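You operate a simulated robot arm through the tools that you are given. There is no shell and no other tool. Be economical: measure what you need, move in short steps, check, and stop when the job is done.

The job below is to be done with a simulated two-armed robot. You get a single attempt, and the scene is never put back.

TASK
Pick up the pink-core spool with one hand, pass it to the other hand and put it in the left top crate of the blue stacks. Set down upright: pink-core spool.

It is judged by the outcome, as a careful person would: the job done as asked, and still so three seconds after it is handed in. It fails if anything else is knocked over, pushed out of place, dropped, spilled or broken.

THE ROBOT
Two 7-joint arms with three-finger grippers on one trunk, on a base that drives. Base frame: it is fixed to the floor where the robot stands at the start and does not move with it; the origin is under the middle of the robot, x ahead of it, y to its left, z up; the surface under the hand at the start is at about z = 80. Readings come in cm, rad, newtons and seconds.
The left shoulder is at the start at [9, 12.6, 108.6], the right one opposite. With the tool pointing down near the work surface each hand reaches from about 38 to 86 cm from the robot's upright axis, wherever it stands, measured 20 degrees to its own side. Places, roughly: left top crate of the blue stacks [60, 150, 50]; pink-core spool (7x7x14 cm) [50, 0, 90]. Payload 2.94 kg a hand.
Tool frame (each hand has its own): the origin (TCP) lies between the finger pads and is the grasp point; the fingertips stand 3 cm ahead of it; z points along the fingers, y is the line along which they close. The gripper opens to 12.8 cm. The gripper's body begins 9.3 cm behind the TCP.
Orientation is that of the tool frame in the base frame, as [roll, pitch, yaw] about the fixed x, y, z axes, in that order (R = Rz(yaw) Ry(pitch) Rx(roll)). With the fingers straight down and closing along the base's y, the tool's x points along the base's -x, its y along +y and its z along -z.

THE INTERFACE
- The arms move only by the tool servo_tool. It takes "left_series", "right_series" or both (then of equal length, played together; a hand with none holds still); each is a list that holds one entry, the list of rows, each a list of 7 numbers: the finger opening in cm, from 0 to 12.8, then the shift along the tool's x, y, z in cm, then the turn, a rotation vector about the tool's x, y, z in rad. In form: [[[hand, tx, ty, tz, rx, ry, rz], ...]]. A call has 1 to 20 rows; each row shifts and turns the commanded pose from where the row before left it, along the tool's axes as they then stand. Each row takes 0.2 s and may step no farther than 5 cm and 0.15 rad from the row before; otherwise, or with a gripper value out of range, the whole call is refused. A pose out of reach is approached as far as the arm can. The call stops where the force on the tool passes 40 N (or 10 N more than at its start, if that is more) or the arm is blocked; 0.2 s more then pass. The fingers move at their own pace and stop on an object; they squeeze with about 22 N. The grip force told is the motor's: it shows also when the fingers shut on nothing. Time passes only in rows, and 0.2 s behind the last, so rows that do not move let the fingers close. The reply holds the time, the measured pose of the TCP, the force on the tool along the base axes, the opening and the grip force, in the units named above and with some noise, with the torque about the TCP (base axes, N m) and any sound that the robot's microphone picked up, and new pictures: "show" is both (left out), scene, wrist or none (wrist: the cameras of the hands that moved).
- Cameras (640 x 400 px; columns grow to the right, rows downward): "scene" is now at [22.42, -0.27, 124.47]; the picture's right is [-0.05, -1.00, 0.00], its down [-0.60, 0.03, -0.80] and it looks along [0.80, -0.04, -0.60] (base axes); focal length 214 px, centre (320, 200). "left" rides on the left gripper at [6.9, 1.5, -12] in its tool frame; the picture's right is [-0.22, 0.98, 0.00], its down [-0.82, -0.18, -0.54] and it looks along [-0.53, -0.12, 0.84] (tool axes); focal length 251 px, centre (320, 200). "right" rides on the right gripper at [6.9, -1.5, -12] in its tool frame; the picture's right is [0.21, 0.98, 0.00], its down [-0.82, 0.18, -0.54] and it looks along [-0.53, 0.12, 0.84] (tool axes); focal length 251 px, centre (320, 200). There is no depth. A picture from a camera that has moved, and an enlarged one, comes with that camera's place and axes in the base frame and with its lens.
- slide_trunk(by): slides the trunk up (or, below 0, down) by that many cm; the arms and the scene camera ride with it, the base frame stays. It gives what a move gives, with no picture.
- roll_base(legs): drives the robot by 1 to 6 legs, each [ahead, left, turn to the left] in cm, cm and rad, along the robot's own axes; the way and the turn of a leg run together, so that a leg with both is an arc; at most 150 cm and 3.142 rad a leg. The arms and the cameras ride along, it lands a little off, and it stops where it bumps. It gives what a move gives, and a new picture of the scene camera.
- turn_head(pan, tilt): turns the head with the scene camera to pan (to the left, within 1.396 rad either way) and tilt (down, from -0.506 to 1.204), counted from straight ahead of the robot. It gives what a move gives, and a new picture of the scene camera.
- inspect(camera, box): a new picture of the part [left, top, right, bottom] of that camera's present view, enlarged. The clock stands still meanwhile.
- sign_off(): hands the job in; it is judged then, once.

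Work in short steps. Places have to be worked out from the pictures, the camera data and where the tool is seen: move nearer, look again, correct. Check each grasp and each placing, and mend what went wrong. You have 120 turns and 260 pictures in all, those below and enlarged ones among them. Open the grippers and draw the arms clear of the work before you hand the job in, unless the task says otherwise; then end with one line.

The tools are called after "Emit:" as name(argument=value, ...) on one line, values as JSON. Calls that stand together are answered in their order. servo_tool: Moves the arms, as the interface text tells. Its arguments: {"type":"object","properties":{"left_series":{"type":"array","items":{"type":"array","items":{"type":"array","items":{"type":"number"}}}},"right_series":{"type":"array","items":{"type":"array","items":{"type":"array","items":{"type":"number"}}}},"show":{"type":"string","enum":["both","scene","wrist","none"]}},"required":[]} The other tools are called the same way: slide_trunk (by) slides the trunk up or down; roll_base (legs) drives the base; turn_head (pan, tilt) turns the head that bears the scene camera; inspect (camera, box) takes an enlarged picture of a part of a camera's view; sign_off () hands the job in.

At the start:

```text
clock: 0.0
left_ee_pos: [45.2, 18.52, 112.85]
left_tool_rot: [-3.14, 0.0, -3.139]
left_ft_force: [-0.4, -0.8, 0.5]
left_torque: [0.02, -0.04, -0.01]
left_grip_width: 12.8
left_grasp_force: 0.1
right_ee_pos: [60.83, -29.26, 104.26]
right_tool_rot: [3.141, -0.001, -3.141]
right_ft_force: [-0.1, 0.6, -0.3]
right_torque: [-0.04, 0.01, -0.02]
right_grip_width: 12.8
right_grasp_force: 0.2
trunk travel left (down, up): [-30.0, 24.7]
robot x, y, heading: [-0.32, -0.03, -0.0]
head pan, tilt: [-0.047, 0.648]
```

scene: 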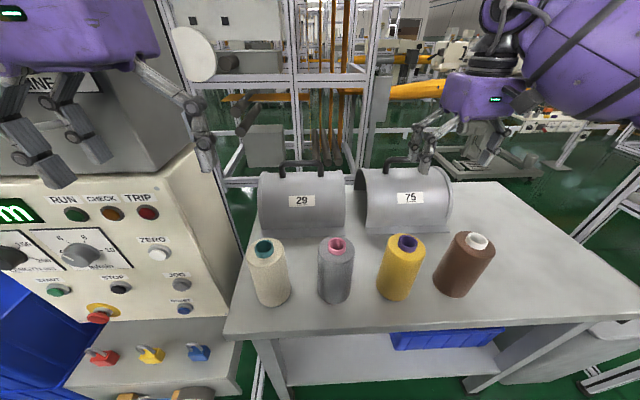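
right: 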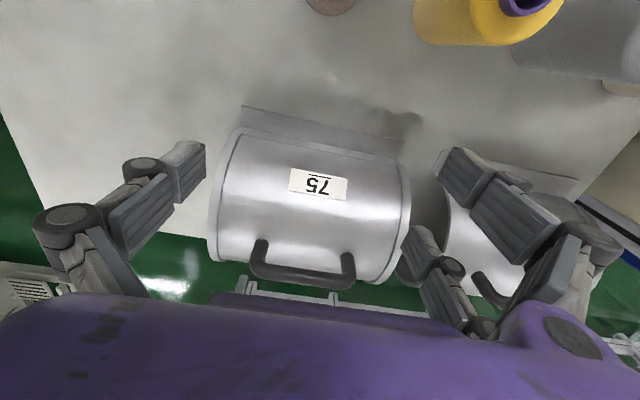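
left: 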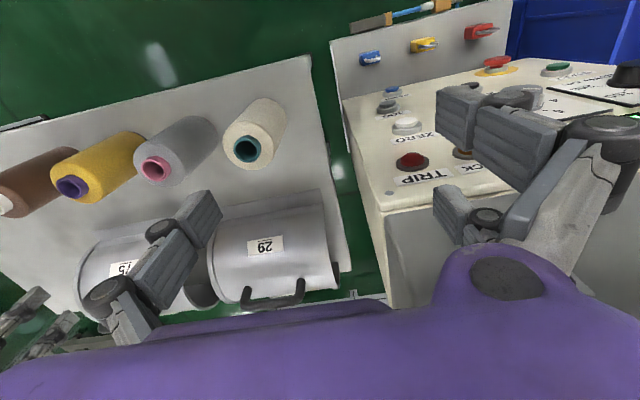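

I'll look toward the crates before planning the grasp.

Emit:
turn_head(pan=1.2, tilt=0.5)

Emit:
inspect(camera="left", box=[0, 60, 360, 320])

```text
clock: 1.4
left_ee_pos: [45.19, 18.46, 113.02]
left_tool_rot: [-3.141, 0.0, 3.141]
left_ft_force: [0.5, 0.2, 0.3]
left_torque: [-0.01, -0.01, 0.02]
left_grip_width: 12.8
left_grasp_force: 0.1
right_ee_pos: [60.77, -29.27, 104.24]
right_tool_rot: [3.141, 0.001, 3.14]
right_ft_force: [0.2, 0.0, 0.0]
right_torque: [0.0, 0.03, 0.0]
right_grip_width: 12.79
right_grasp_force: 0.1
trunk travel left (down, up): [-30.0, 24.7]
robot x, y, heading: [0.12, 0.25, -0.005]
head pan, tilt: [1.201, 0.499]
camera scene: at [17.04, 8.62, 125.79], right [0.93, -0.36, 0.0], down [-0.17, -0.45, -0.88], along [0.32, 0.82, -0.48], focal length 214 px, centre (320, 200)
```

scene: 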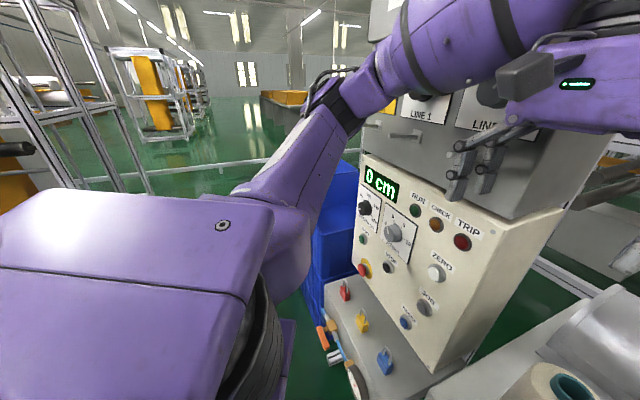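

```text
1.54 times, centred on (180, 190) of left
camera zoom: at [38.33, 20.03, 125.07], right [0.21, 0.98, 0.0], down [0.82, -0.18, 0.54], along [0.53, -0.12, -0.84], focal length 387 px, centre (535, 215)
```

zoom: 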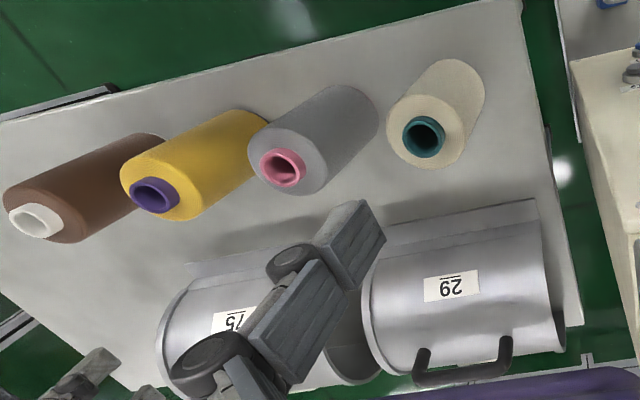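

The crates stand left of the machine. My plan is for the right hand to grip the spool low with a tilted tool, leaving the top free for the left hand. The spool axis looks to be near [49, -5]. I'll back up 15 cm for reach.

Emit:
roll_base(legs=[[-15, 0, 0]])

Emit:
turn_head(pan=0.0, tilt=0.7)

```text
clock: 2.8
left_ee_pos: [30.46, 18.48, 112.95]
left_tool_rot: [3.141, 0.0, -3.14]
left_ft_force: [0.2, -0.3, -1.1]
left_torque: [0.03, -0.07, -0.04]
left_grip_width: 12.8
left_grasp_force: 0.1
right_ee_pos: [46.05, -29.34, 104.18]
right_tool_rot: [-3.14, 0.002, 3.141]
right_ft_force: [-1.4, 0.6, 0.2]
right_torque: [-0.01, -0.03, -0.01]
right_grip_width: 12.79
right_grasp_force: 0.0
trunk travel left (down, up): [-30.0, 24.7]
robot x, y, heading: [-14.64, -0.02, 0.004]
head pan, tilt: [1.201, 0.499]
camera scene: at [2.28, 8.62, 125.79], right [0.93, -0.36, 0.0], down [-0.17, -0.45, -0.88], along [0.32, 0.82, -0.48], focal length 214 px, centre (320, 200)
```

scene: 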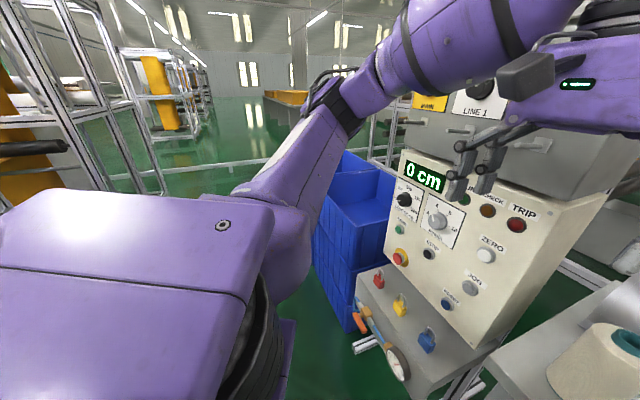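

```text
clock: 4.2
left_ee_pos: [30.48, 18.5, 113.08]
left_tool_rot: [3.141, 0.0, 3.141]
left_ft_force: [-0.3, 0.9, -0.8]
left_torque: [0.05, 0.0, -0.04]
left_grip_width: 12.8
left_grasp_force: 0.1
right_ee_pos: [45.98, -29.14, 104.06]
right_tool_rot: [-3.141, 0.001, -3.141]
right_ft_force: [0.4, 0.1, -0.1]
right_torque: [0.0, 0.02, 0.0]
right_grip_width: 12.8
right_grasp_force: 0.0
trunk travel left (down, up): [-30.0, 24.7]
robot x, y, heading: [-14.47, -0.17, -0.006]
head pan, tilt: [0.0, 0.7]
camera scene: at [7.51, 0.15, 124.02], right [0.0, -1.0, 0.0], down [-0.64, 0.0, -0.77], along [0.77, 0.0, -0.64], focal length 214 px, centre (320, 200)
```

scene: 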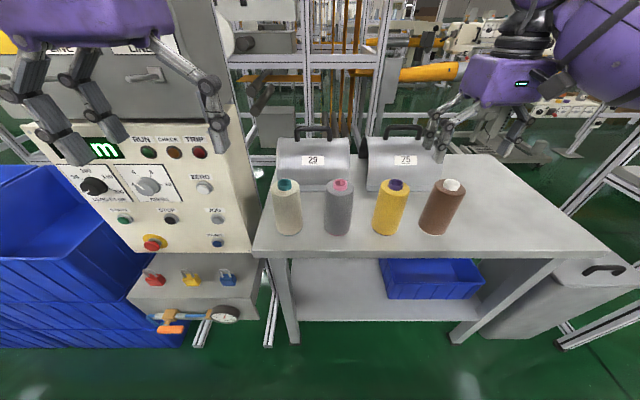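

Both views put the pink spool's axis near [49.7, -5], with its top at about z 94. I'll lift the left hand out of the way, bring the right hand above the spool and tilt it.

Emit:
servo_tool(left_series=[[[12.8, 0, 1.5, -3, 0, 0, 0], [12.8, 0, 1.5, -3, 0, 0, 0], [12.8, 0, 1.5, -3, 0, 0, 0], [12.8, 0, 1.5, -3, 0, 0, 0], [12.8, 0, 0, 0, 0, 0, 0], [12.8, 0, 0, 0, 0, 0, 0]]], right_series=[[[10.5, 0, 0, -4, 0, 0, 0], [10.5, -0.7, 4.8, 0, 0, 0, 0], [10.5, -0.7, 4.8, 0, 0, 0, 0], [10.5, -0.7, 4.8, 0, 0, 0, 0], [10.5, -0.7, 4.8, 0, 0, 0, 0], [10.5, -0.7, 4.8, 0, 0, 0, 0]]], show="none")

Emit:
servo_tool(right_series=[[[10.5, 0, 0, 0, 0, -0.15, 0], [10.5, 0, 0, 0, 0, -0.15, 0], [10.5, 0, 0, 0, 0, -0.15, 0], [10.5, 0, 0, 0, 0, -0.15, 0], [10.5, 0, 0, 0, 0, -0.15, 0], [10.5, 0, 0, 0, 0, -0.15, 0], [10.5, 0, 0, 0, 0, -0.15, 0]]])

```text
clock: 5.6
left_ee_pos: [31.22, 23.12, 122.08]
left_tool_rot: [-3.139, 0.0, -3.14]
left_ft_force: [-0.6, 0.6, -0.2]
left_torque: [-0.06, 0.01, 0.0]
left_grip_width: 12.78
left_grasp_force: 0.1
left hand out of reach, approached as far as the arm can: row 4
right_ee_pos: [49.7, -4.97, 108.23]
right_tool_rot: [-3.138, 0.0, 3.139]
right_ft_force: [0.5, 0.4, 0.1]
right_torque: [-0.04, 0.0, 0.01]
right_grip_width: 10.53
right_grasp_force: 0.1
trunk travel left (down, up): [-30.0, 24.7]
robot x, y, heading: [-14.45, 0.01, 0.0]
head pan, tilt: [0.0, 0.7]
```

```text
clock: 7.2
left_ee_pos: [31.16, 22.93, 122.19]
left_tool_rot: [-3.139, 0.003, -3.139]
left_ft_force: [0.0, 0.6, 1.3]
left_torque: [0.05, -0.02, -0.03]
left_grip_width: 12.81
left_grasp_force: 0.0
right_ee_pos: [49.73, -5.22, 108.23]
right_tool_rot: [3.139, 1.053, 3.139]
right_ft_force: [0.2, -0.1, 0.4]
right_torque: [0.0, 0.04, -0.01]
right_grip_width: 10.5
right_grasp_force: 0.1
trunk travel left (down, up): [-30.0, 24.7]
robot x, y, heading: [-14.58, -0.04, -0.001]
head pan, tilt: [0.0, 0.7]
camera scene: at [7.51, 0.13, 124.02], right [0.0, -1.0, 0.0], down [-0.64, 0.0, -0.76], along [0.76, 0.0, -0.64], focal length 214 px, centre (320, 200)
camera right: at [35.64, -6.59, 108.19], right [-0.11, 0.98, -0.19], down [-0.06, 0.18, 0.98], along [0.99, 0.12, 0.04], focal length 251 px, centre (320, 200)
```

scene: 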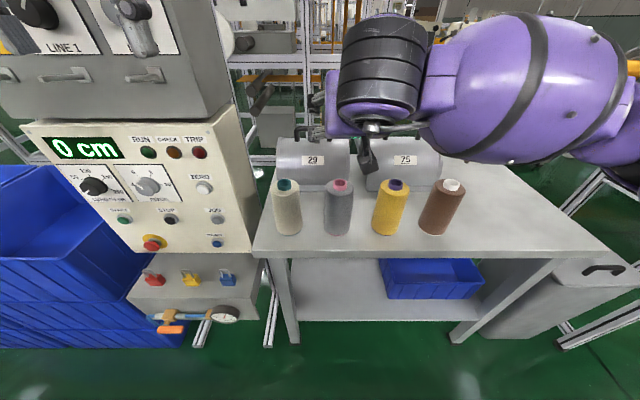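
right: 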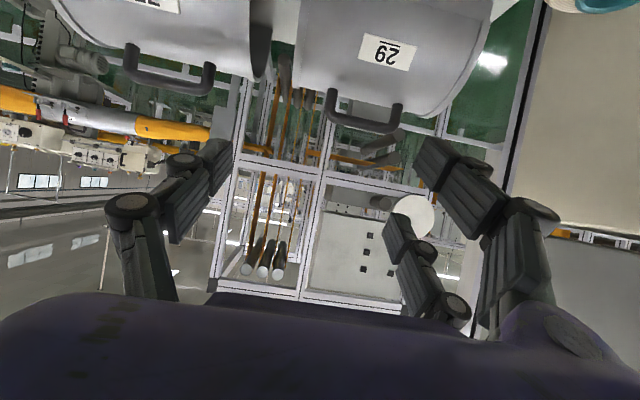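

The tilt worked and the tool is over the spool. I'll lower it 8 cm so it sits just above the spool top, then check the alignment.

Emit:
servo_tool(right_series=[[[10.5, 3.47, 0.1, 1.98, 0, 0, 0], [10.5, 3.47, 0.1, 1.98, 0, 0, 0], [10.5, 0, 0, 0, 0, 0, 0]]])

```text
clock: 8.0
left_ee_pos: [31.08, 22.9, 122.17]
left_tool_rot: [-3.14, 0.002, -3.141]
left_ft_force: [0.3, 0.0, 0.2]
left_torque: [-0.01, 0.01, 0.03]
left_grip_width: 12.8
left_grasp_force: 0.0
right_ee_pos: [49.42, -5.09, 100.23]
right_tool_rot: [-3.142, 1.05, 3.139]
right_ft_force: [-0.9, 0.2, 1.0]
right_torque: [0.02, 0.02, 0.0]
right_grip_width: 10.48
right_grasp_force: 0.1
trunk travel left (down, up): [-30.0, 24.7]
robot x, y, heading: [-14.61, 0.03, -0.003]
head pan, tilt: [0.0, 0.7]
camera scene: at [7.48, 0.15, 124.03], right [0.0, -1.0, 0.0], down [-0.64, 0.0, -0.77], along [0.77, 0.0, -0.64], focal length 214 px, centre (320, 200)
camera right: at [35.5, -6.44, 100.23], right [-0.11, 0.98, -0.19], down [-0.06, 0.18, 0.98], along [0.99, 0.12, 0.04], focal length 251 px, centre (320, 200)
```

scene: 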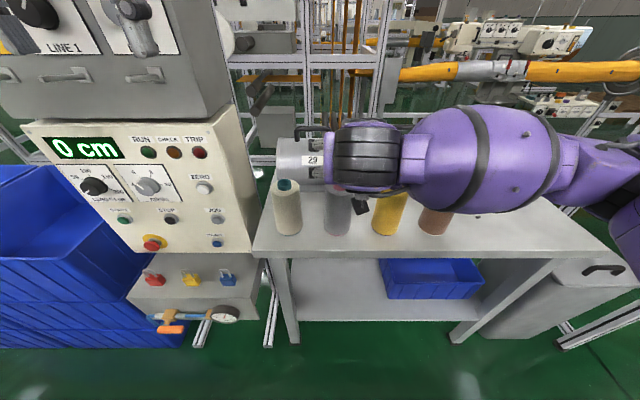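
right: 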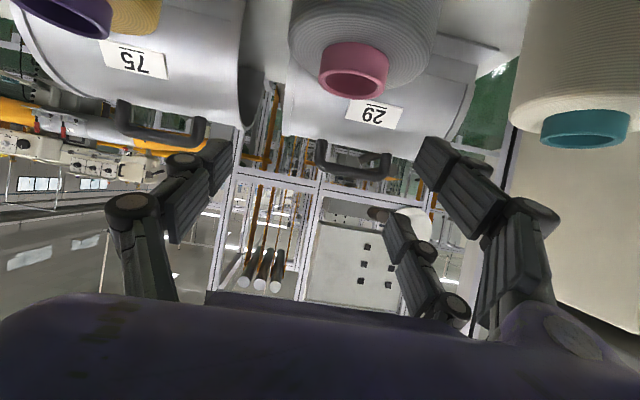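

The spool looks about 0.7 cm to the left of the tool centre. I'll zoom in to get its exact place and width before going down.

Emit:
inspect(camera="right", box=[200, 0, 520, 200])

Emit:
inspect(camera="scene", box=[240, 120, 460, 260])

```text
2.00 times, centred on (360, 100) of right
camera zoom: at [35.5, -6.44, 100.23], right [-0.11, 0.98, -0.19], down [-0.06, 0.18, 0.98], along [0.99, 0.12, 0.04], focal length 503 px, centre (240, 400)
```

zoom: 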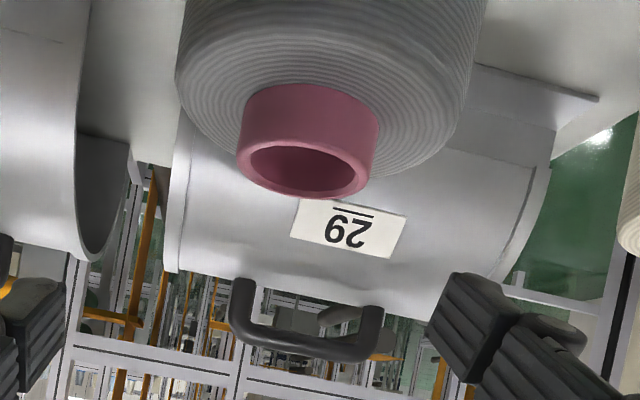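

```text
2.86 times, centred on (350, 190) of scene
camera zoom: at [7.48, 0.15, 124.03], right [0.0, -1.0, 0.0], down [-0.64, 0.0, -0.77], along [0.77, 0.0, -0.64], focal length 613 px, centre (234, 229)
```

zoom: 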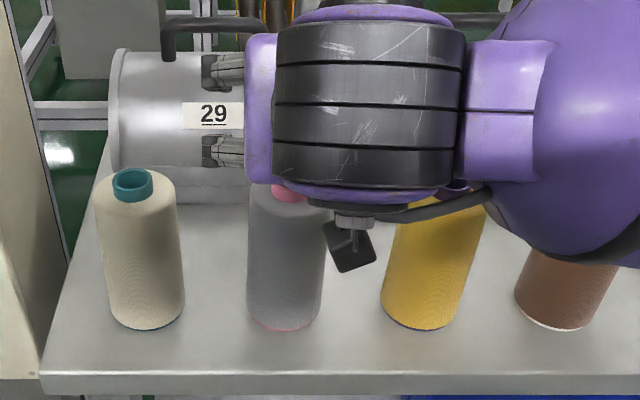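

The spool axis refines to about [48.8, -4.5]. I'll correct sideways, go halfway down and look.

Emit:
servo_tool(right_series=[[[10.5, 0.35, 0.65, -0.61, 0, 0, 0], [10.5, 3.23, 0, 1.85, 0, 0, 0], [10.5, 3.23, 0, 1.85, 0, 0, 0], [10.5, 0, 0, 0, 0, 0, 0]]])

```text
clock: 9.0
left_ee_pos: [31.17, 23.07, 122.21]
left_tool_rot: [-3.14, 0.001, -3.139]
left_ft_force: [-0.1, -1.1, -1.5]
left_torque: [-0.01, 0.03, 0.01]
left_grip_width: 12.82
left_grasp_force: 0.1
right_ee_pos: [48.79, -4.22, 92.7]
right_tool_rot: [3.141, 1.048, 3.139]
right_ft_force: [0.4, -0.1, -0.9]
right_torque: [0.03, 0.0, -0.03]
right_grip_width: 10.47
right_grasp_force: 0.1
trunk travel left (down, up): [-30.0, 24.7]
robot x, y, heading: [-14.68, -0.26, -0.004]
head pan, tilt: [0.0, 0.7]
camera scene: at [7.49, 0.15, 124.03], right [0.0, -1.0, 0.0], down [-0.64, 0.0, -0.77], along [0.77, 0.0, -0.64], focal length 214 px, centre (320, 200)
camera right: at [34.87, -5.69, 92.75], right [-0.11, 0.98, -0.19], down [-0.06, 0.18, 0.98], along [0.99, 0.12, 0.04], focal length 251 px, centre (320, 200)
```

scene: 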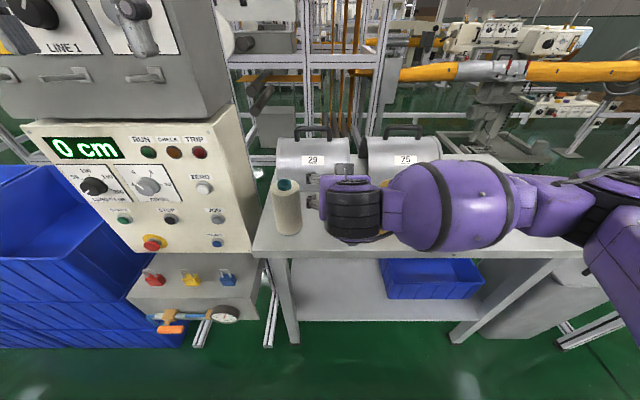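
right: 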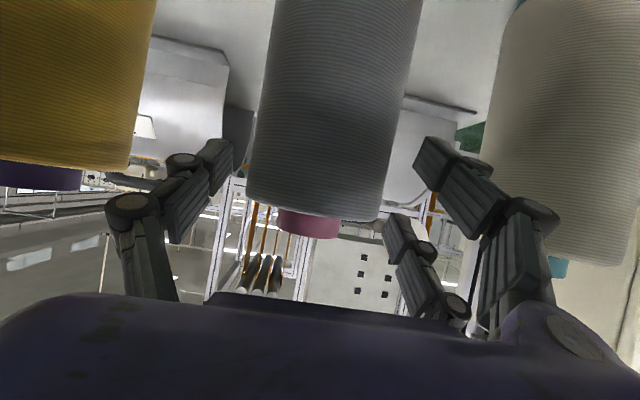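

The spool is centred between the fingers, and both neighbours are clear. I'll go down the remaining 7.4 cm.

Emit:
servo_tool(right_series=[[[10.5, 3.21, 0, 1.83, 0, 0, 0], [10.5, 3.21, 0, 1.83, 0, 0, 0], [10.5, 0, 0, 0, 0, 0, 0]]])

```text
clock: 9.8
left_ee_pos: [31.15, 22.87, 122.23]
left_tool_rot: [-3.139, 0.002, -3.14]
left_ft_force: [-0.3, 0.0, -0.6]
left_torque: [0.04, 0.01, 0.01]
left_grip_width: 12.8
left_grasp_force: 0.0
right_ee_pos: [48.82, -4.41, 85.46]
right_tool_rot: [3.14, 1.051, 3.137]
right_ft_force: [0.2, -0.1, 0.5]
right_torque: [0.01, -0.01, 0.0]
right_grip_width: 10.5
right_grasp_force: 0.1
trunk travel left (down, up): [-30.0, 24.7]
robot x, y, heading: [-14.24, -0.37, -0.002]
head pan, tilt: [0.0, 0.7]
camera scene: at [7.51, 0.05, 124.02], right [0.0, -1.0, 0.0], down [-0.64, 0.0, -0.76], along [0.76, 0.0, -0.64], focal length 214 px, centre (320, 200)
camera right: at [34.94, -5.74, 85.45], right [-0.11, 0.98, -0.18], down [-0.06, 0.18, 0.98], along [0.99, 0.11, 0.04], focal length 251 px, centre (320, 200)
```

scene: 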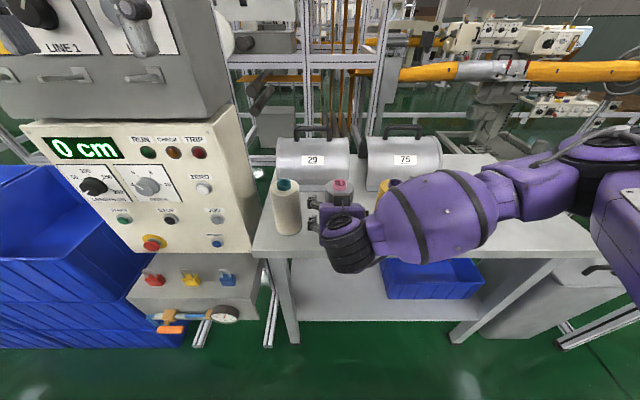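
right: 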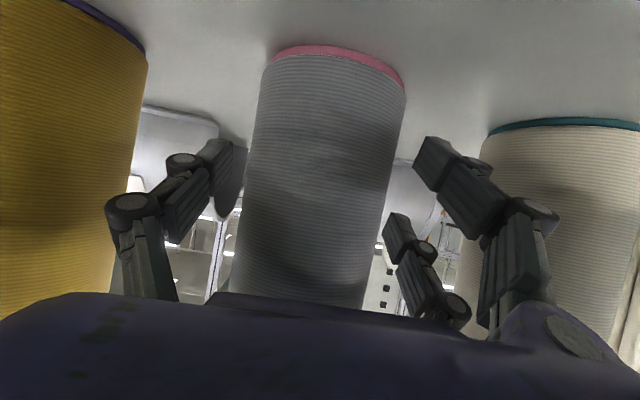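

The fingers straddle the spool low down. I'll close the right hand.

Emit:
servo_tool(right_series=[[[8.5, 0, 0, 0, 0, 0, 0], [7.6, 0, 0, 0, 0, 0, 0], [5, 0, 0, 0, 0, 0, 0], [5, 0, 0, 0, 0, 0, 0], [5, 0, 0, 0, 0, 0, 0]]], show="wrist")

```text
clock: 11.0
left_ee_pos: [31.2, 23.04, 122.24]
left_tool_rot: [-3.139, 0.002, -3.14]
left_ft_force: [-1.3, 0.8, 0.5]
left_torque: [-0.02, 0.02, 0.01]
left_grip_width: 12.82
left_grasp_force: 0.0
right_ee_pos: [48.9, -4.37, 85.42]
right_tool_rot: [-3.141, 1.047, 3.14]
right_ft_force: [0.1, -1.2, 1.3]
right_torque: [0.08, 0.0, -0.03]
right_grip_width: 6.7
right_grasp_force: 22.4
trunk travel left (down, up): [-30.0, 24.7]
robot x, y, heading: [-14.52, -0.6, 0.0]
head pan, tilt: [0.0, 0.7]
camera right: at [34.92, -5.67, 85.49], right [-0.11, 0.98, -0.19], down [-0.06, 0.18, 0.98], along [0.99, 0.12, 0.04], focal length 251 px, centre (320, 200)
```

right: 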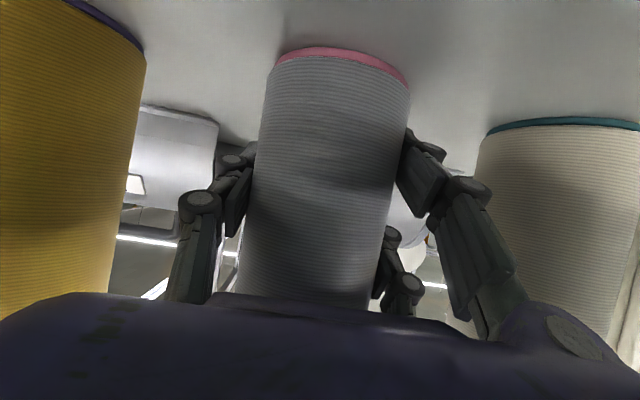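

The spool is gripped at 6.7 cm. I'll lift it straight up.

Emit:
servo_tool(right_series=[[[5, -1.3, 0, -0.75, 0, 0, 0], [5, -2.6, 0, -1.5, 0, 0, 0], [5, -2.6, 0, -1.5, 0, 0, 0], [5, -2.6, 0, -1.5, 0, 0, 0], [5, -2.6, 0, -1.5, 0, 0, 0], [5, -2.6, 0, -1.5, 0, 0, 0], [5, -2.6, 0, -1.5, 0, 0, 0], [5, 0, 0, 0, 0, 0, 0]]])

```text
clock: 12.8
left_ee_pos: [31.22, 22.99, 122.16]
left_tool_rot: [-3.141, 0.0, -3.139]
left_ft_force: [-0.1, -0.5, 0.2]
left_torque: [0.02, 0.01, -0.02]
left_grip_width: 12.79
left_grasp_force: 0.1
right_ee_pos: [48.88, -4.31, 104.79]
right_tool_rot: [-3.142, 1.049, -3.141]
right_ft_force: [0.4, 0.2, -2.3]
right_torque: [0.01, -0.01, -0.02]
right_grip_width: 6.73
right_grasp_force: 21.6
trunk travel left (down, up): [-30.0, 24.7]
robot x, y, heading: [-14.87, -0.42, 0.0]
head pan, tilt: [0.0, 0.7]
camera scene: at [7.56, 0.13, 124.01], right [0.0, -1.0, 0.0], down [-0.64, 0.0, -0.76], along [0.76, 0.0, -0.64], focal length 214 px, centre (320, 200)
camera right: at [34.87, -5.71, 104.87], right [-0.11, 0.98, -0.19], down [-0.06, 0.18, 0.98], along [0.99, 0.12, 0.04], focal length 251 px, centre (320, 200)
```

scene: 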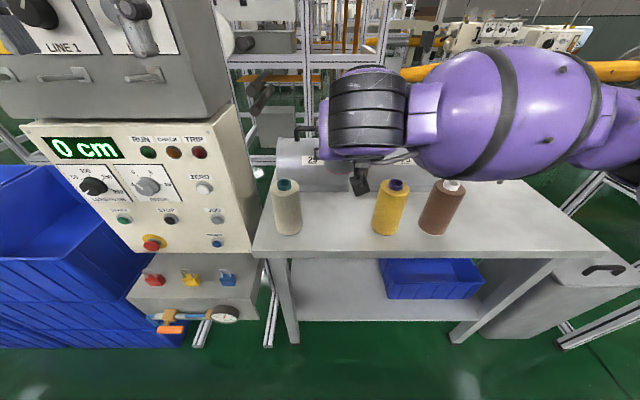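
right: 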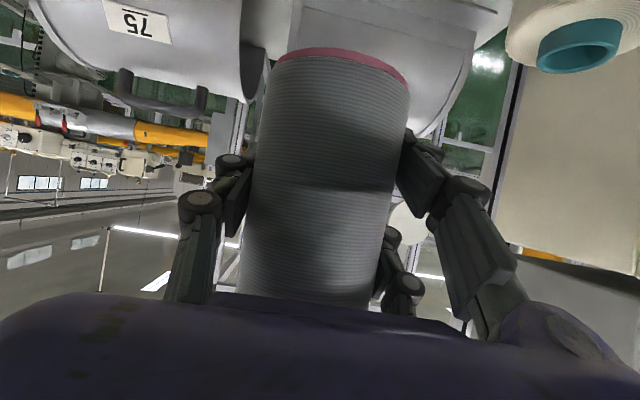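

The spool is up and hasn't slipped. I'll back well clear of the table before passing it over, then look at the crates.

Emit:
roll_base(legs=[[-30, 0, 0]])

Emit:
turn_head(pan=0.7, tilt=0.6)

```text
clock: 14.8
left_ee_pos: [1.02, 23.0, 122.1]
left_tool_rot: [-3.139, 0.0, 3.139]
left_ft_force: [0.3, -0.9, -0.3]
left_torque: [0.0, 0.0, 0.0]
left_grip_width: 12.8
left_grasp_force: 0.0
right_ee_pos: [18.59, -4.57, 104.83]
right_tool_rot: [-3.141, 1.048, 3.14]
right_ft_force: [0.0, 0.0, -2.6]
right_torque: [-0.01, -0.1, -0.01]
right_grip_width: 6.74
right_grasp_force: 21.6
trunk travel left (down, up): [-30.0, 24.7]
robot x, y, heading: [-45.16, 0.38, -0.001]
head pan, tilt: [0.0, 0.7]
camera scene: at [-22.63, 0.12, 124.02], right [0.0, -1.0, 0.0], down [-0.64, 0.0, -0.76], along [0.76, 0.0, -0.64], focal length 214 px, centre (320, 200)
```

scene: 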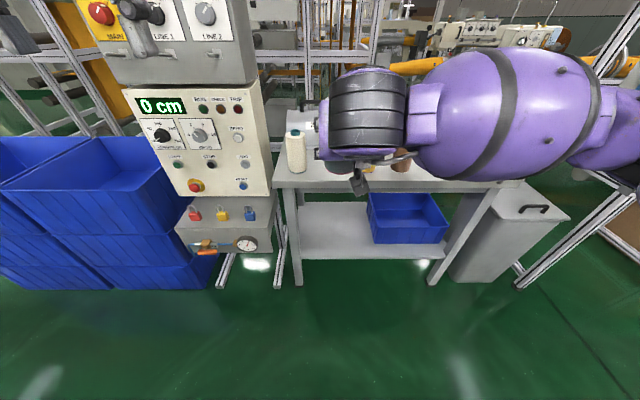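

```text
clock: 15.9
left_ee_pos: [0.99, 22.9, 122.11]
left_tool_rot: [-3.14, 0.001, 3.14]
left_ft_force: [-0.4, -0.3, -0.1]
left_torque: [0.02, 0.0, -0.01]
left_grip_width: 12.82
left_grasp_force: 0.0
right_ee_pos: [18.74, -4.47, 104.83]
right_tool_rot: [-3.141, 1.048, 3.138]
right_ft_force: [-1.0, -0.2, -2.8]
right_torque: [0.03, -0.01, 0.03]
right_grip_width: 6.74
right_grasp_force: 21.7
trunk travel left (down, up): [-30.0, 24.7]
robot x, y, heading: [-44.3, 0.1, -0.006]
head pan, tilt: [0.7, 0.6]
camera scene: at [-23.68, 5.08, 125.13], right [0.55, -0.83, 0.0], down [-0.45, -0.3, -0.84], along [0.7, 0.47, -0.54], focal length 214 px, centre (320, 200)
```

scene: 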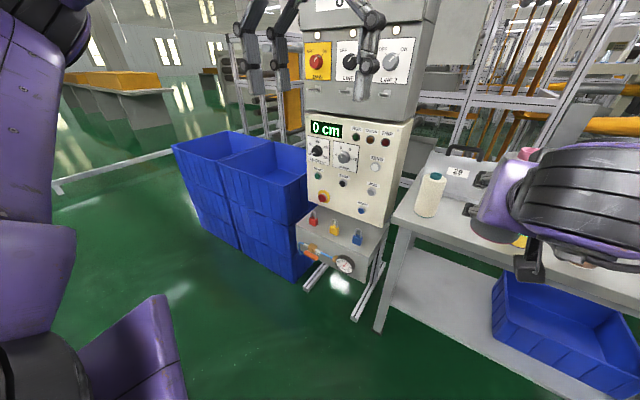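

There are two stacks of three crates, and the left top one is open. I'll lower the right hand now that there's free space and bring the left hand forward beside it.

Emit:
servo_tool(left_series=[[[12.8, -3.5, 0, 0, 0, 0, 0], [12.8, -3.5, 0, 0, 0, 0, 0], [12.8, -3.5, 0, 0, 0, 0, 0], [12.8, -3.2, 0, 0, 0, 0, 0], [12.8, 0, 0, 0, 0, 0, 0]]], right_series=[[[5, 2.66, 0.75, 0.37, 0, 0, 0], [5, 2.66, 0.75, 0.37, 0, 0, 0], [5, 2.66, 0.75, 0.37, 0, 0, 0], [5, 2.66, 0.75, 0.37, 0, 0, 0], [5, 0, 0, 0, 0, 0, 0]]], show="none")

Emit:
turn_head(pan=0.0, tilt=0.7)

Emit:
inspect(camera="left", box=[0, 0, 640, 400])

```text
clock: 17.1
left_ee_pos: [14.77, 22.95, 122.12]
left_tool_rot: [-3.139, -0.001, 3.139]
left_ft_force: [0.0, 0.7, -0.1]
left_torque: [0.0, 0.0, 0.0]
left_grip_width: 12.79
left_grasp_force: 0.1
right_ee_pos: [14.52, -1.36, 94.98]
right_tool_rot: [3.141, 1.05, 3.138]
right_ft_force: [0.4, -0.2, -2.6]
right_torque: [0.01, -0.02, 0.01]
right_grip_width: 6.75
right_grasp_force: 21.8
trunk travel left (down, up): [-30.0, 24.7]
robot x, y, heading: [-44.91, 0.08, 0.0]
head pan, tilt: [0.7, 0.6]
```

```text
clock: 18.2
left_ee_pos: [14.86, 22.94, 122.09]
left_tool_rot: [-3.138, 0.0, 3.139]
left_ft_force: [0.3, 0.3, 0.1]
left_torque: [0.0, -0.03, 0.02]
left_grip_width: 12.79
left_grasp_force: 0.1
right_ee_pos: [14.68, -1.4, 94.87]
right_tool_rot: [3.142, 1.049, 3.139]
right_ft_force: [0.0, -0.1, -2.8]
right_torque: [0.0, -0.03, 0.05]
right_grip_width: 6.73
right_grasp_force: 21.8
trunk travel left (down, up): [-30.0, 24.7]
robot x, y, heading: [-44.91, 0.23, 0.005]
head pan, tilt: [0.0, 0.7]
camera scene: at [-22.62, 0.13, 124.02], right [0.0, -1.0, 0.0], down [-0.64, 0.0, -0.76], along [0.76, 0.0, -0.64], focal length 214 px, centre (320, 200)
```

scene: 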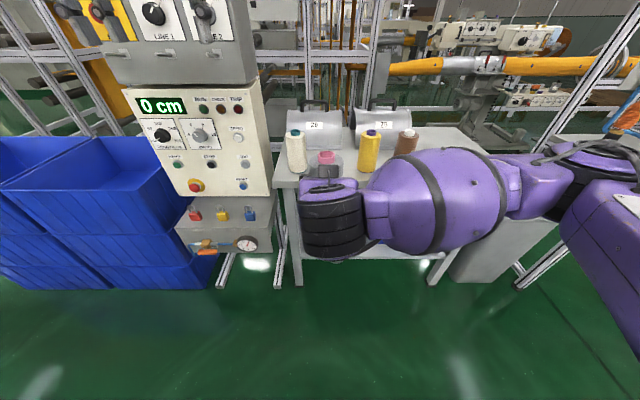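

```text
1.00 times, centred on (320, 200) of left (not enlarged: the box is as wide or as high as the picture)
camera zoom: at [7.94, 24.56, 134.23], right [0.22, 0.98, 0.0], down [0.82, -0.18, 0.54], along [0.53, -0.12, -0.84], focal length 251 px, centre (320, 200)
```

zoom: 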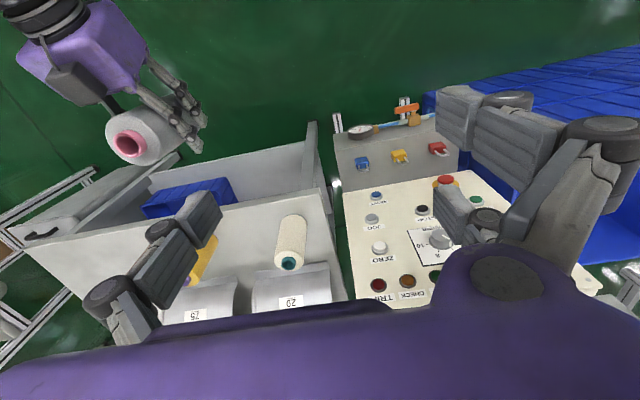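

The left camera shows the spool upright with its top near [14, -1.7, 104]. I'll move the left hand across above it, tilted slightly away from the right wrist.

Emit:
servo_tool(left_series=[[[12.8, 0, -4.1, 0, 0, 0.05, 0], [12.8, 0, -4.1, 0, 0, 0.05, 0], [12.8, 0, -4.1, 0, 0, 0.05, 0], [12.8, 0, -4.1, 0, 0, 0.05, 0], [12.8, 0, -4.1, 0, 0, 0, 0], [12.8, 0, -4.1, 0, 0, 0, 0], [12.8, 0, 0, 0, 0, 0, 0]]])

```text
clock: 19.8
left_ee_pos: [15.54, -0.21, 121.77]
left_tool_rot: [-3.121, -0.211, -3.117]
left_ft_force: [-0.2, -0.1, -0.1]
left_torque: [-0.02, -0.02, -0.02]
left_grip_width: 12.81
left_grasp_force: 0.1
right_ee_pos: [14.54, -1.4, 94.81]
right_tool_rot: [3.141, 1.049, 3.14]
right_ft_force: [-1.1, 0.2, -3.1]
right_torque: [0.02, -0.01, -0.02]
right_grip_width: 6.73
right_grasp_force: 21.9
trunk travel left (down, up): [-30.0, 24.7]
robot x, y, heading: [-44.88, 0.24, 0.001]
head pan, tilt: [0.0, 0.7]
camera scene: at [-22.62, -0.1, 124.08], right [-0.04, -1.0, 0.0], down [-0.64, 0.02, -0.77], along [0.77, -0.03, -0.64], focal length 214 px, centre (320, 200)
camera left: at [11.22, 1.54, 135.03], right [0.18, 0.98, -0.06], down [0.92, -0.15, 0.36], along [0.34, -0.12, -0.93], focal length 251 px, centre (320, 200)
```

scene: 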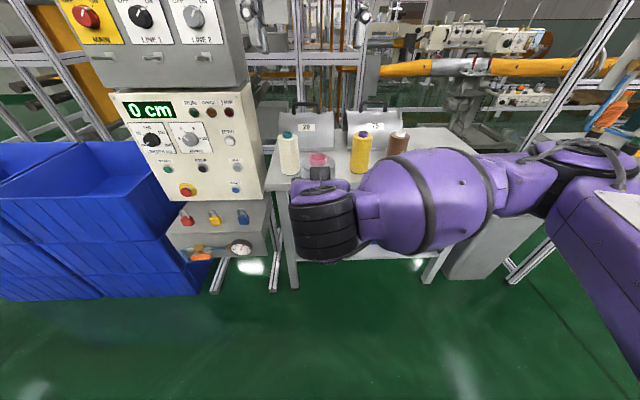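
left: 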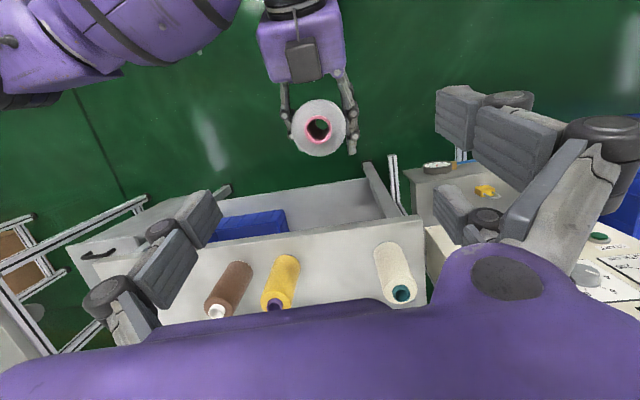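

Looking straight down, the spool axis is near [13.6, -1.0] with its top at about 103.5. I'll lower the left hand to just above the spool and recheck.

Emit:
servo_tool(left_series=[[[12, -0.4, -0.2, 3.2, 0, 0, 0], [12, -0.4, -0.2, 3.2, 0, 0, 0], [12, -0.4, -0.2, 3.2, 0, 0, 0], [12, -0.4, -0.2, 3.2, 0, 0, 0], [12, 0, 0, 0, 0, 0, 0]]])

```text
clock: 21.0
left_ee_pos: [13.68, -2.5, 109.45]
left_tool_rot: [-3.14, -0.197, 3.139]
left_ft_force: [0.0, -0.7, 0.6]
left_torque: [0.02, 0.03, 0.01]
left_grip_width: 11.99
left_grasp_force: 0.1
right_ee_pos: [14.5, -1.45, 94.92]
right_tool_rot: [-3.141, 1.048, 3.136]
right_ft_force: [0.2, -0.2, -2.0]
right_torque: [-0.01, -0.04, 0.02]
right_grip_width: 6.74
right_grasp_force: 22.8
trunk travel left (down, up): [-30.0, 24.7]
robot x, y, heading: [-45.3, 0.1, 0.0]
head pan, tilt: [0.0, 0.7]
camera scene: at [-22.68, 0.1, 124.03], right [0.0, -1.0, 0.0], down [-0.64, 0.0, -0.77], along [0.77, 0.0, -0.64], focal length 214 px, centre (320, 200)
camera left: at [9.29, -0.91, 122.57], right [0.21, 0.98, -0.04], down [0.91, -0.18, 0.37], along [0.35, -0.12, -0.93], focal length 251 px, centre (320, 200)
```

scene: 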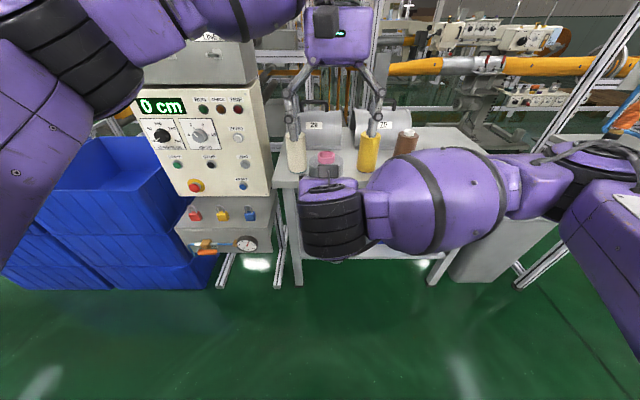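
left: 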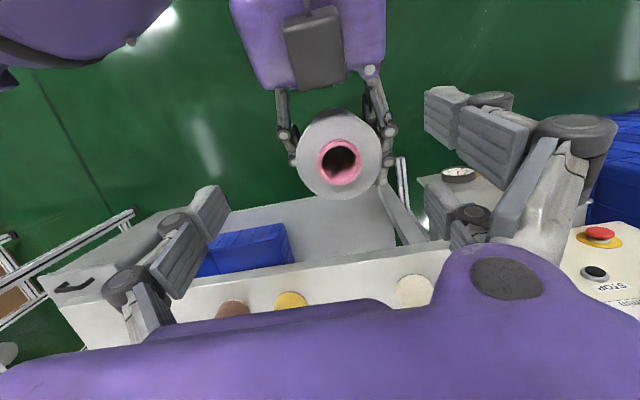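

I need a 1.2 cm shift left, then the last 9 cm down. That leaves the left fingertips above the right fingers.

Emit:
servo_tool(left_series=[[[12, 0, 1.25, 0, 0, 0, 0], [12, -0.56, 0, 2.93, 0, 0, 0], [12, -0.56, 0, 2.93, 0, 0, 0], [12, -0.56, 0, 2.93, 0, 0, 0], [12, 0, 0, 0, 0, 0, 0]]])

```text
clock: 22.2
left_ee_pos: [13.64, -1.42, 100.38]
left_tool_rot: [-3.138, -0.199, 3.142]
left_ft_force: [0.3, 0.4, 0.3]
left_torque: [0.01, -0.01, -0.03]
left_grip_width: 12.0
left_grasp_force: 0.0
right_ee_pos: [14.6, -1.33, 94.93]
right_tool_rot: [3.141, 1.05, 3.137]
right_ft_force: [-0.8, 0.3, -3.1]
right_torque: [0.0, -0.07, 0.01]
right_grip_width: 6.75
right_grasp_force: 22.4
trunk travel left (down, up): [-30.0, 24.7]
robot x, y, heading: [-44.68, -0.25, -0.0]
head pan, tilt: [0.0, 0.7]
camera scene: at [-22.66, 0.12, 124.02], right [0.0, -1.0, 0.0], down [-0.64, 0.0, -0.77], along [0.77, 0.0, -0.64], focal length 214 px, centre (320, 200)
camera left: at [9.25, 0.25, 113.56], right [0.21, 0.98, -0.04], down [0.91, -0.18, 0.37], along [0.35, -0.12, -0.93], focal length 251 px, centre (320, 200)
```

scene: 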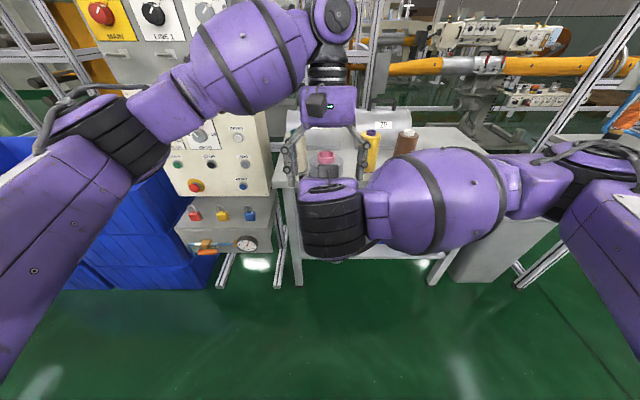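
left: 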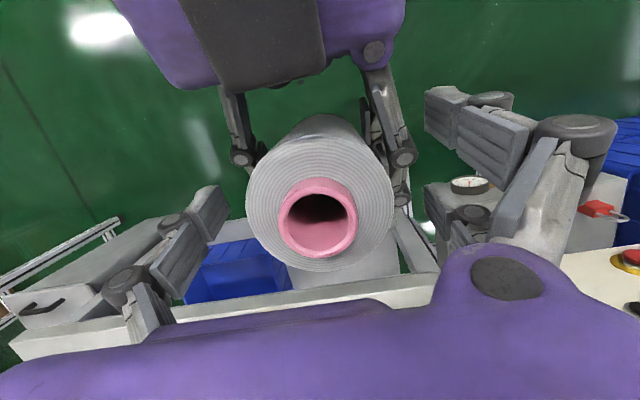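

The spool is centred between the left fingers. I'll close the left hand while the right still holds.

Emit:
servo_tool(left_series=[[[9, 0, 0, 0, 0, 0, 0], [7.5, 0, 0, 0, 0, 0, 0], [5, 0, 0, 0, 0, 0, 0], [5, 0, 0, 0, 0, 0, 0], [5, 0, 0, 0, 0, 0, 0]]], show="wrist")

```text
clock: 23.1
left_ee_pos: [13.91, -0.82, 100.34]
left_tool_rot: [3.132, -0.199, -3.136]
left_ft_force: [-0.9, 2.4, -1.3]
left_torque: [-0.23, -0.2, -0.13]
left_grip_width: 8.57
left_grasp_force: 22.0
right_ee_pos: [14.59, -1.89, 94.67]
right_tool_rot: [-3.129, 1.044, 3.139]
right_ft_force: [1.1, -1.9, -1.2]
right_torque: [0.35, 0.23, 0.13]
right_grip_width: 6.74
right_grasp_force: 22.4
trunk travel left (down, up): [-30.0, 24.7]
robot x, y, heading: [-44.53, -0.12, -0.003]
head pan, tilt: [0.0, 0.7]
stopped in row 4 (right hand): the force on the tool passed its limit at 41 N (the readings are from after the stop); the commanded pose is now the measured one
camera left: at [9.4, 0.57, 113.6], right [0.21, 0.98, -0.03], down [0.91, -0.18, 0.37], along [0.35, -0.11, -0.93], focal length 251 px, centre (320, 200)
```

left: 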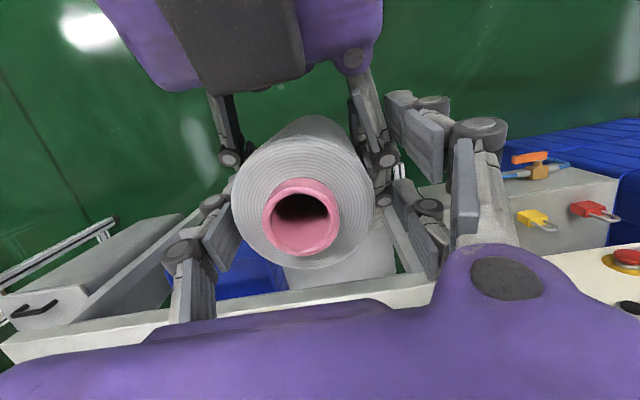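

The left fingers stopped at 8.6 cm, which means they caught on the right-hand fingers and not the spool. I'll reopen, raise the left hand about 1.6 cm and check that the spool is still seated.

Emit:
servo_tool(left_series=[[[12, 0, 0, 0, 0, 0, 0], [12, 0, 0, 0, 0, 0, 0], [12, 0, 0, -1.6, 0, 0, 0], [12, 0, 0, 0, 0, 0, 0]]])

Emit:
inspect(camera="right", box=[0, 0, 640, 400])

```text
clock: 24.1
left_ee_pos: [14.15, -0.92, 101.93]
left_tool_rot: [3.134, -0.199, -3.135]
left_ft_force: [-1.0, -0.3, -0.2]
left_torque: [-0.03, 0.02, 0.04]
left_grip_width: 12.01
left_grasp_force: 0.1
right_ee_pos: [14.64, -1.67, 94.72]
right_tool_rot: [-3.129, 1.043, 3.14]
right_ft_force: [0.5, 0.1, -2.7]
right_torque: [-0.02, -0.02, 0.04]
right_grip_width: 6.72
right_grasp_force: 22.2
trunk travel left (down, up): [-30.0, 24.7]
robot x, y, heading: [-44.89, -0.13, -0.0]
head pan, tilt: [0.0, 0.7]
camera scene: at [-22.59, 0.13, 124.01], right [0.0, -1.0, 0.0], down [-0.64, 0.0, -0.76], along [0.76, 0.0, -0.64], focal length 214 px, centre (320, 200)
camera left: at [9.75, 0.56, 115.19], right [0.21, 0.98, -0.04], down [0.91, -0.18, 0.37], along [0.35, -0.11, -0.93], focal length 251 px, centre (320, 200)
```

scene: 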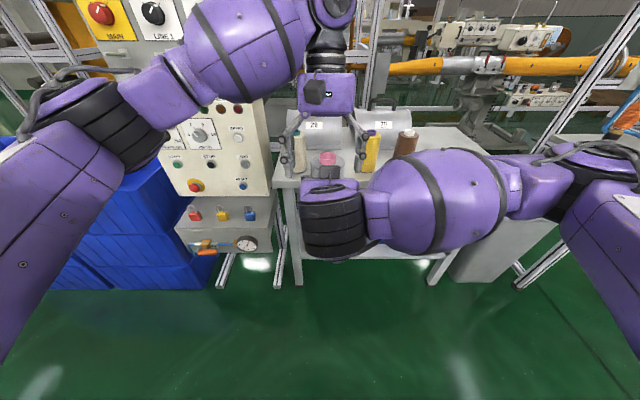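
left: 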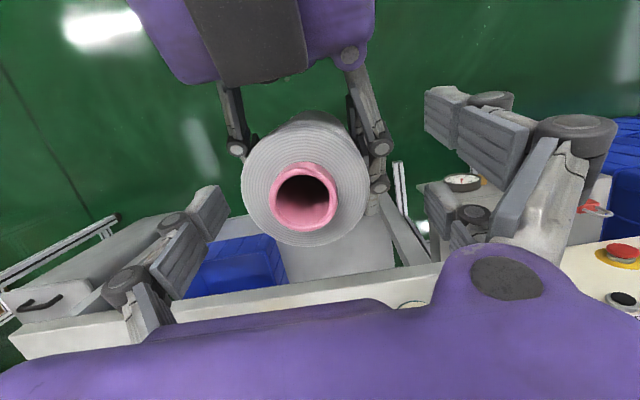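

```text
1.00 times, centred on (320, 200) of right (not enlarged: the box is as wide or as high as the picture)
camera zoom: at [0.65, -2.94, 94.74], right [-0.1, 0.98, -0.19], down [-0.05, 0.19, 0.98], along [0.99, 0.1, 0.03], focal length 251 px, centre (320, 200)
```

zoom: 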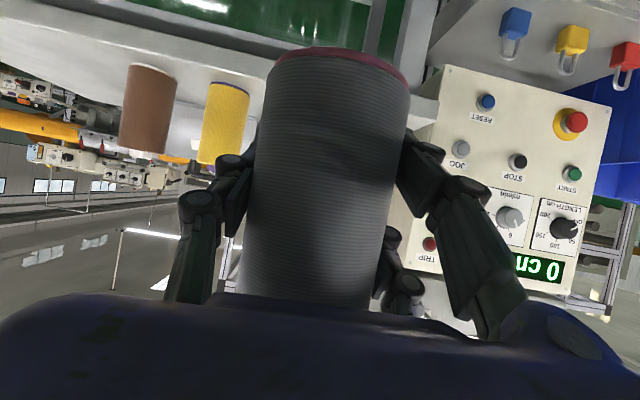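

The spool hasn't moved. I'll centre the left hand on it by shifting 0.65 cm in y, then close again at the higher position.

Emit:
servo_tool(left_series=[[[12, -0.2, -0.65, 0, 0, 0, 0], [9, 0, 0, 0, 0, 0, 0], [7.4, 0, 0, 0, 0, 0, 0], [7.0, 0, 0, 0, 0, 0, 0], [6.4, 0, 0, 0, 0, 0, 0], [6, 0, 0, 0, 0, 0, 0]]], show="wrist")

```text
clock: 25.5
left_ee_pos: [14.38, -1.37, 101.91]
left_tool_rot: [3.128, -0.198, -3.135]
left_ft_force: [9.9, 30.0, 10.0]
left_torque: [0.94, 0.16, -1.57]
left_grip_width: 8.33
left_grasp_force: 16.8
right_ee_pos: [14.54, -1.74, 94.56]
right_tool_rot: [-3.122, 1.043, 3.141]
right_ft_force: [-10.0, -29.5, -13.4]
right_torque: [1.26, -0.95, 1.66]
right_grip_width: 6.73
right_grasp_force: 22.5
trunk travel left (down, up): [-30.0, 24.7]
robot x, y, heading: [-44.95, 0.14, 0.001]
head pan, tilt: [0.0, 0.7]
camera left: at [9.98, 0.07, 115.16], right [0.21, 0.98, -0.03], down [0.91, -0.18, 0.37], along [0.35, -0.1, -0.93], focal length 251 px, centre (320, 200)
```

left: 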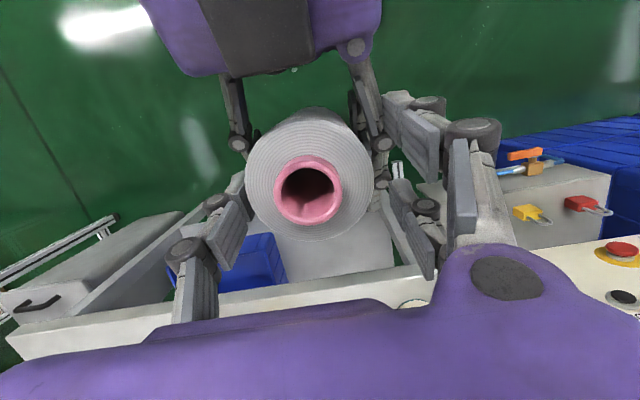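

The pictures show each gripper has a pair of fingers on its +y side and a single one opposite. The left pair is catching the right hand's upper finger. I'll open, go up, take out the lean and yaw the left hand about 45° so its fingers pass through the free space.

Emit:
servo_tool(left_series=[[[12, 0, 0, 0, 0, 0, 0], [12, 0, 0, 0, 0, 0, 0], [12, 0, 0, -3, 0, 0, 0], [12, 0, 0, -3, 0, 0, 0], [12, 0, 0, -2, 0, -0.1, 0], [12, 0, 0, 0, 0, -0.098, 0]]], show="none")

Emit:
servo_tool(left_series=[[[12, 0, 0, 0, 0, 0, 0.131], [12, 0, 0, 0, 0, 0, 0.131], [12, 0, 0, 0, 0, 0, 0.131], [12, 0, 0, 0, 0, 0, 0.131], [12, 0, 0, 0, 0, 0, 0.131], [12, 0, 0, 0, 0, 0, 0.131], [12, 0, 0, 0, 0, 0, 0]]])

```text
clock: 26.9
left_ee_pos: [15.93, -1.6, 109.8]
left_tool_rot: [3.136, 0.0, -3.138]
left_ft_force: [-0.2, 0.8, -0.2]
left_torque: [-0.01, 0.0, 0.0]
left_grip_width: 11.99
left_grasp_force: 0.0
right_ee_pos: [14.5, -1.78, 94.56]
right_tool_rot: [-3.128, 1.043, 3.141]
right_ft_force: [0.2, 0.3, -3.1]
right_torque: [0.02, -0.04, 0.0]
right_grip_width: 6.74
right_grasp_force: 21.6
trunk travel left (down, up): [-30.0, 24.7]
robot x, y, heading: [-44.77, 0.2, 0.0]
head pan, tilt: [0.0, 0.7]
```

```text
clock: 28.5
left_ee_pos: [15.85, -1.61, 109.72]
left_tool_rot: [3.135, -0.004, 2.355]
left_ft_force: [-0.1, -0.4, -0.3]
left_torque: [0.01, -0.03, 0.04]
left_grip_width: 12.01
left_grasp_force: 0.0
right_ee_pos: [14.67, -1.73, 94.57]
right_tool_rot: [-3.128, 1.045, 3.14]
right_ft_force: [1.0, 0.1, -2.2]
right_torque: [-0.02, -0.02, -0.03]
right_grip_width: 6.73
right_grasp_force: 22.0
trunk travel left (down, up): [-30.0, 24.7]
robot x, y, heading: [-44.83, -0.19, -0.004]
head pan, tilt: [0.0, 0.7]
camera scene: at [-22.62, 0.13, 124.01], right [0.0, -1.0, 0.0], down [-0.64, 0.0, -0.76], along [0.76, 0.0, -0.64], focal length 214 px, centre (320, 200)
camera left: at [12.08, 4.32, 121.87], right [0.84, 0.54, 0.0], down [0.45, -0.71, 0.54], along [0.29, -0.45, -0.84], focal length 251 px, centre (320, 200)
```

scene: 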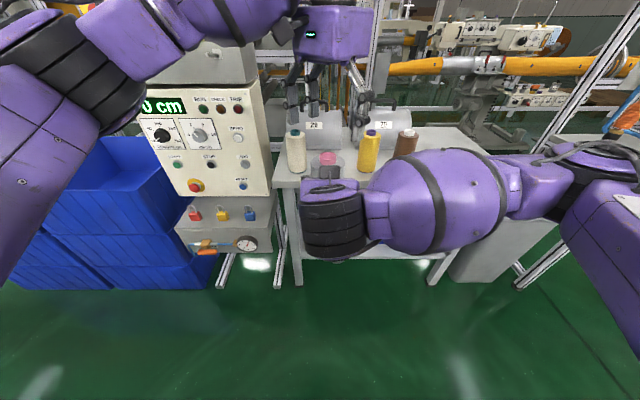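
left: 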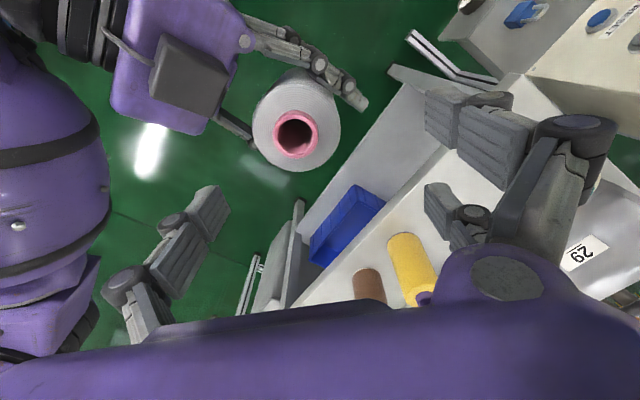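

The yaw is done and the tool's y-axis now points diagonally. The spool axis is at [13.75, -1.45]. I'll centre over it and lower most of the way.

Emit:
servo_tool(left_series=[[[12, 1.6, -1.38, 0, 0, 0, 0], [12, 0, 0, 2.5, 0, 0, 0], [12, 0, 0, 2.5, 0, 0, 0], [12, 0, 0, 0, 0, 0, 0]]])

```text
clock: 29.5
left_ee_pos: [13.63, -1.33, 104.79]
left_tool_rot: [3.136, -0.006, 2.359]
left_ft_force: [-0.2, 0.1, -0.3]
left_torque: [0.03, 0.02, 0.0]
left_grip_width: 12.01
left_grasp_force: 0.1
right_ee_pos: [14.54, -1.91, 94.56]
right_tool_rot: [-3.13, 1.044, 3.141]
right_ft_force: [-0.5, -0.7, -1.6]
right_torque: [-0.01, -0.02, -0.02]
right_grip_width: 6.7
right_grasp_force: 22.6
trunk travel left (down, up): [-30.0, 24.7]
robot x, y, heading: [-44.83, 0.16, -0.002]
head pan, tilt: [0.0, 0.7]
camera scene: at [-22.64, 0.12, 124.02], right [0.0, -1.0, 0.0], down [-0.64, 0.0, -0.76], along [0.76, 0.0, -0.64], focal length 214 px, centre (320, 200)
camera left: at [9.92, 4.49, 116.9], right [0.84, 0.54, 0.0], down [0.46, -0.71, 0.54], along [0.29, -0.45, -0.84], focal length 251 px, centre (320, 200)
```

scene: 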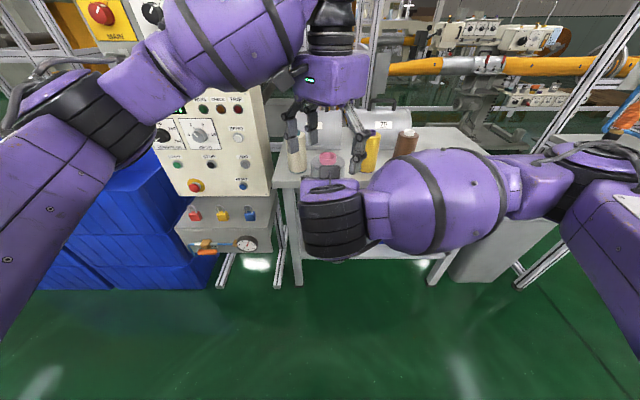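
left: 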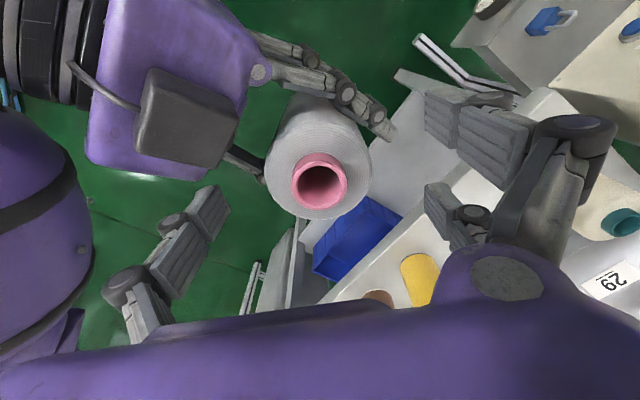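

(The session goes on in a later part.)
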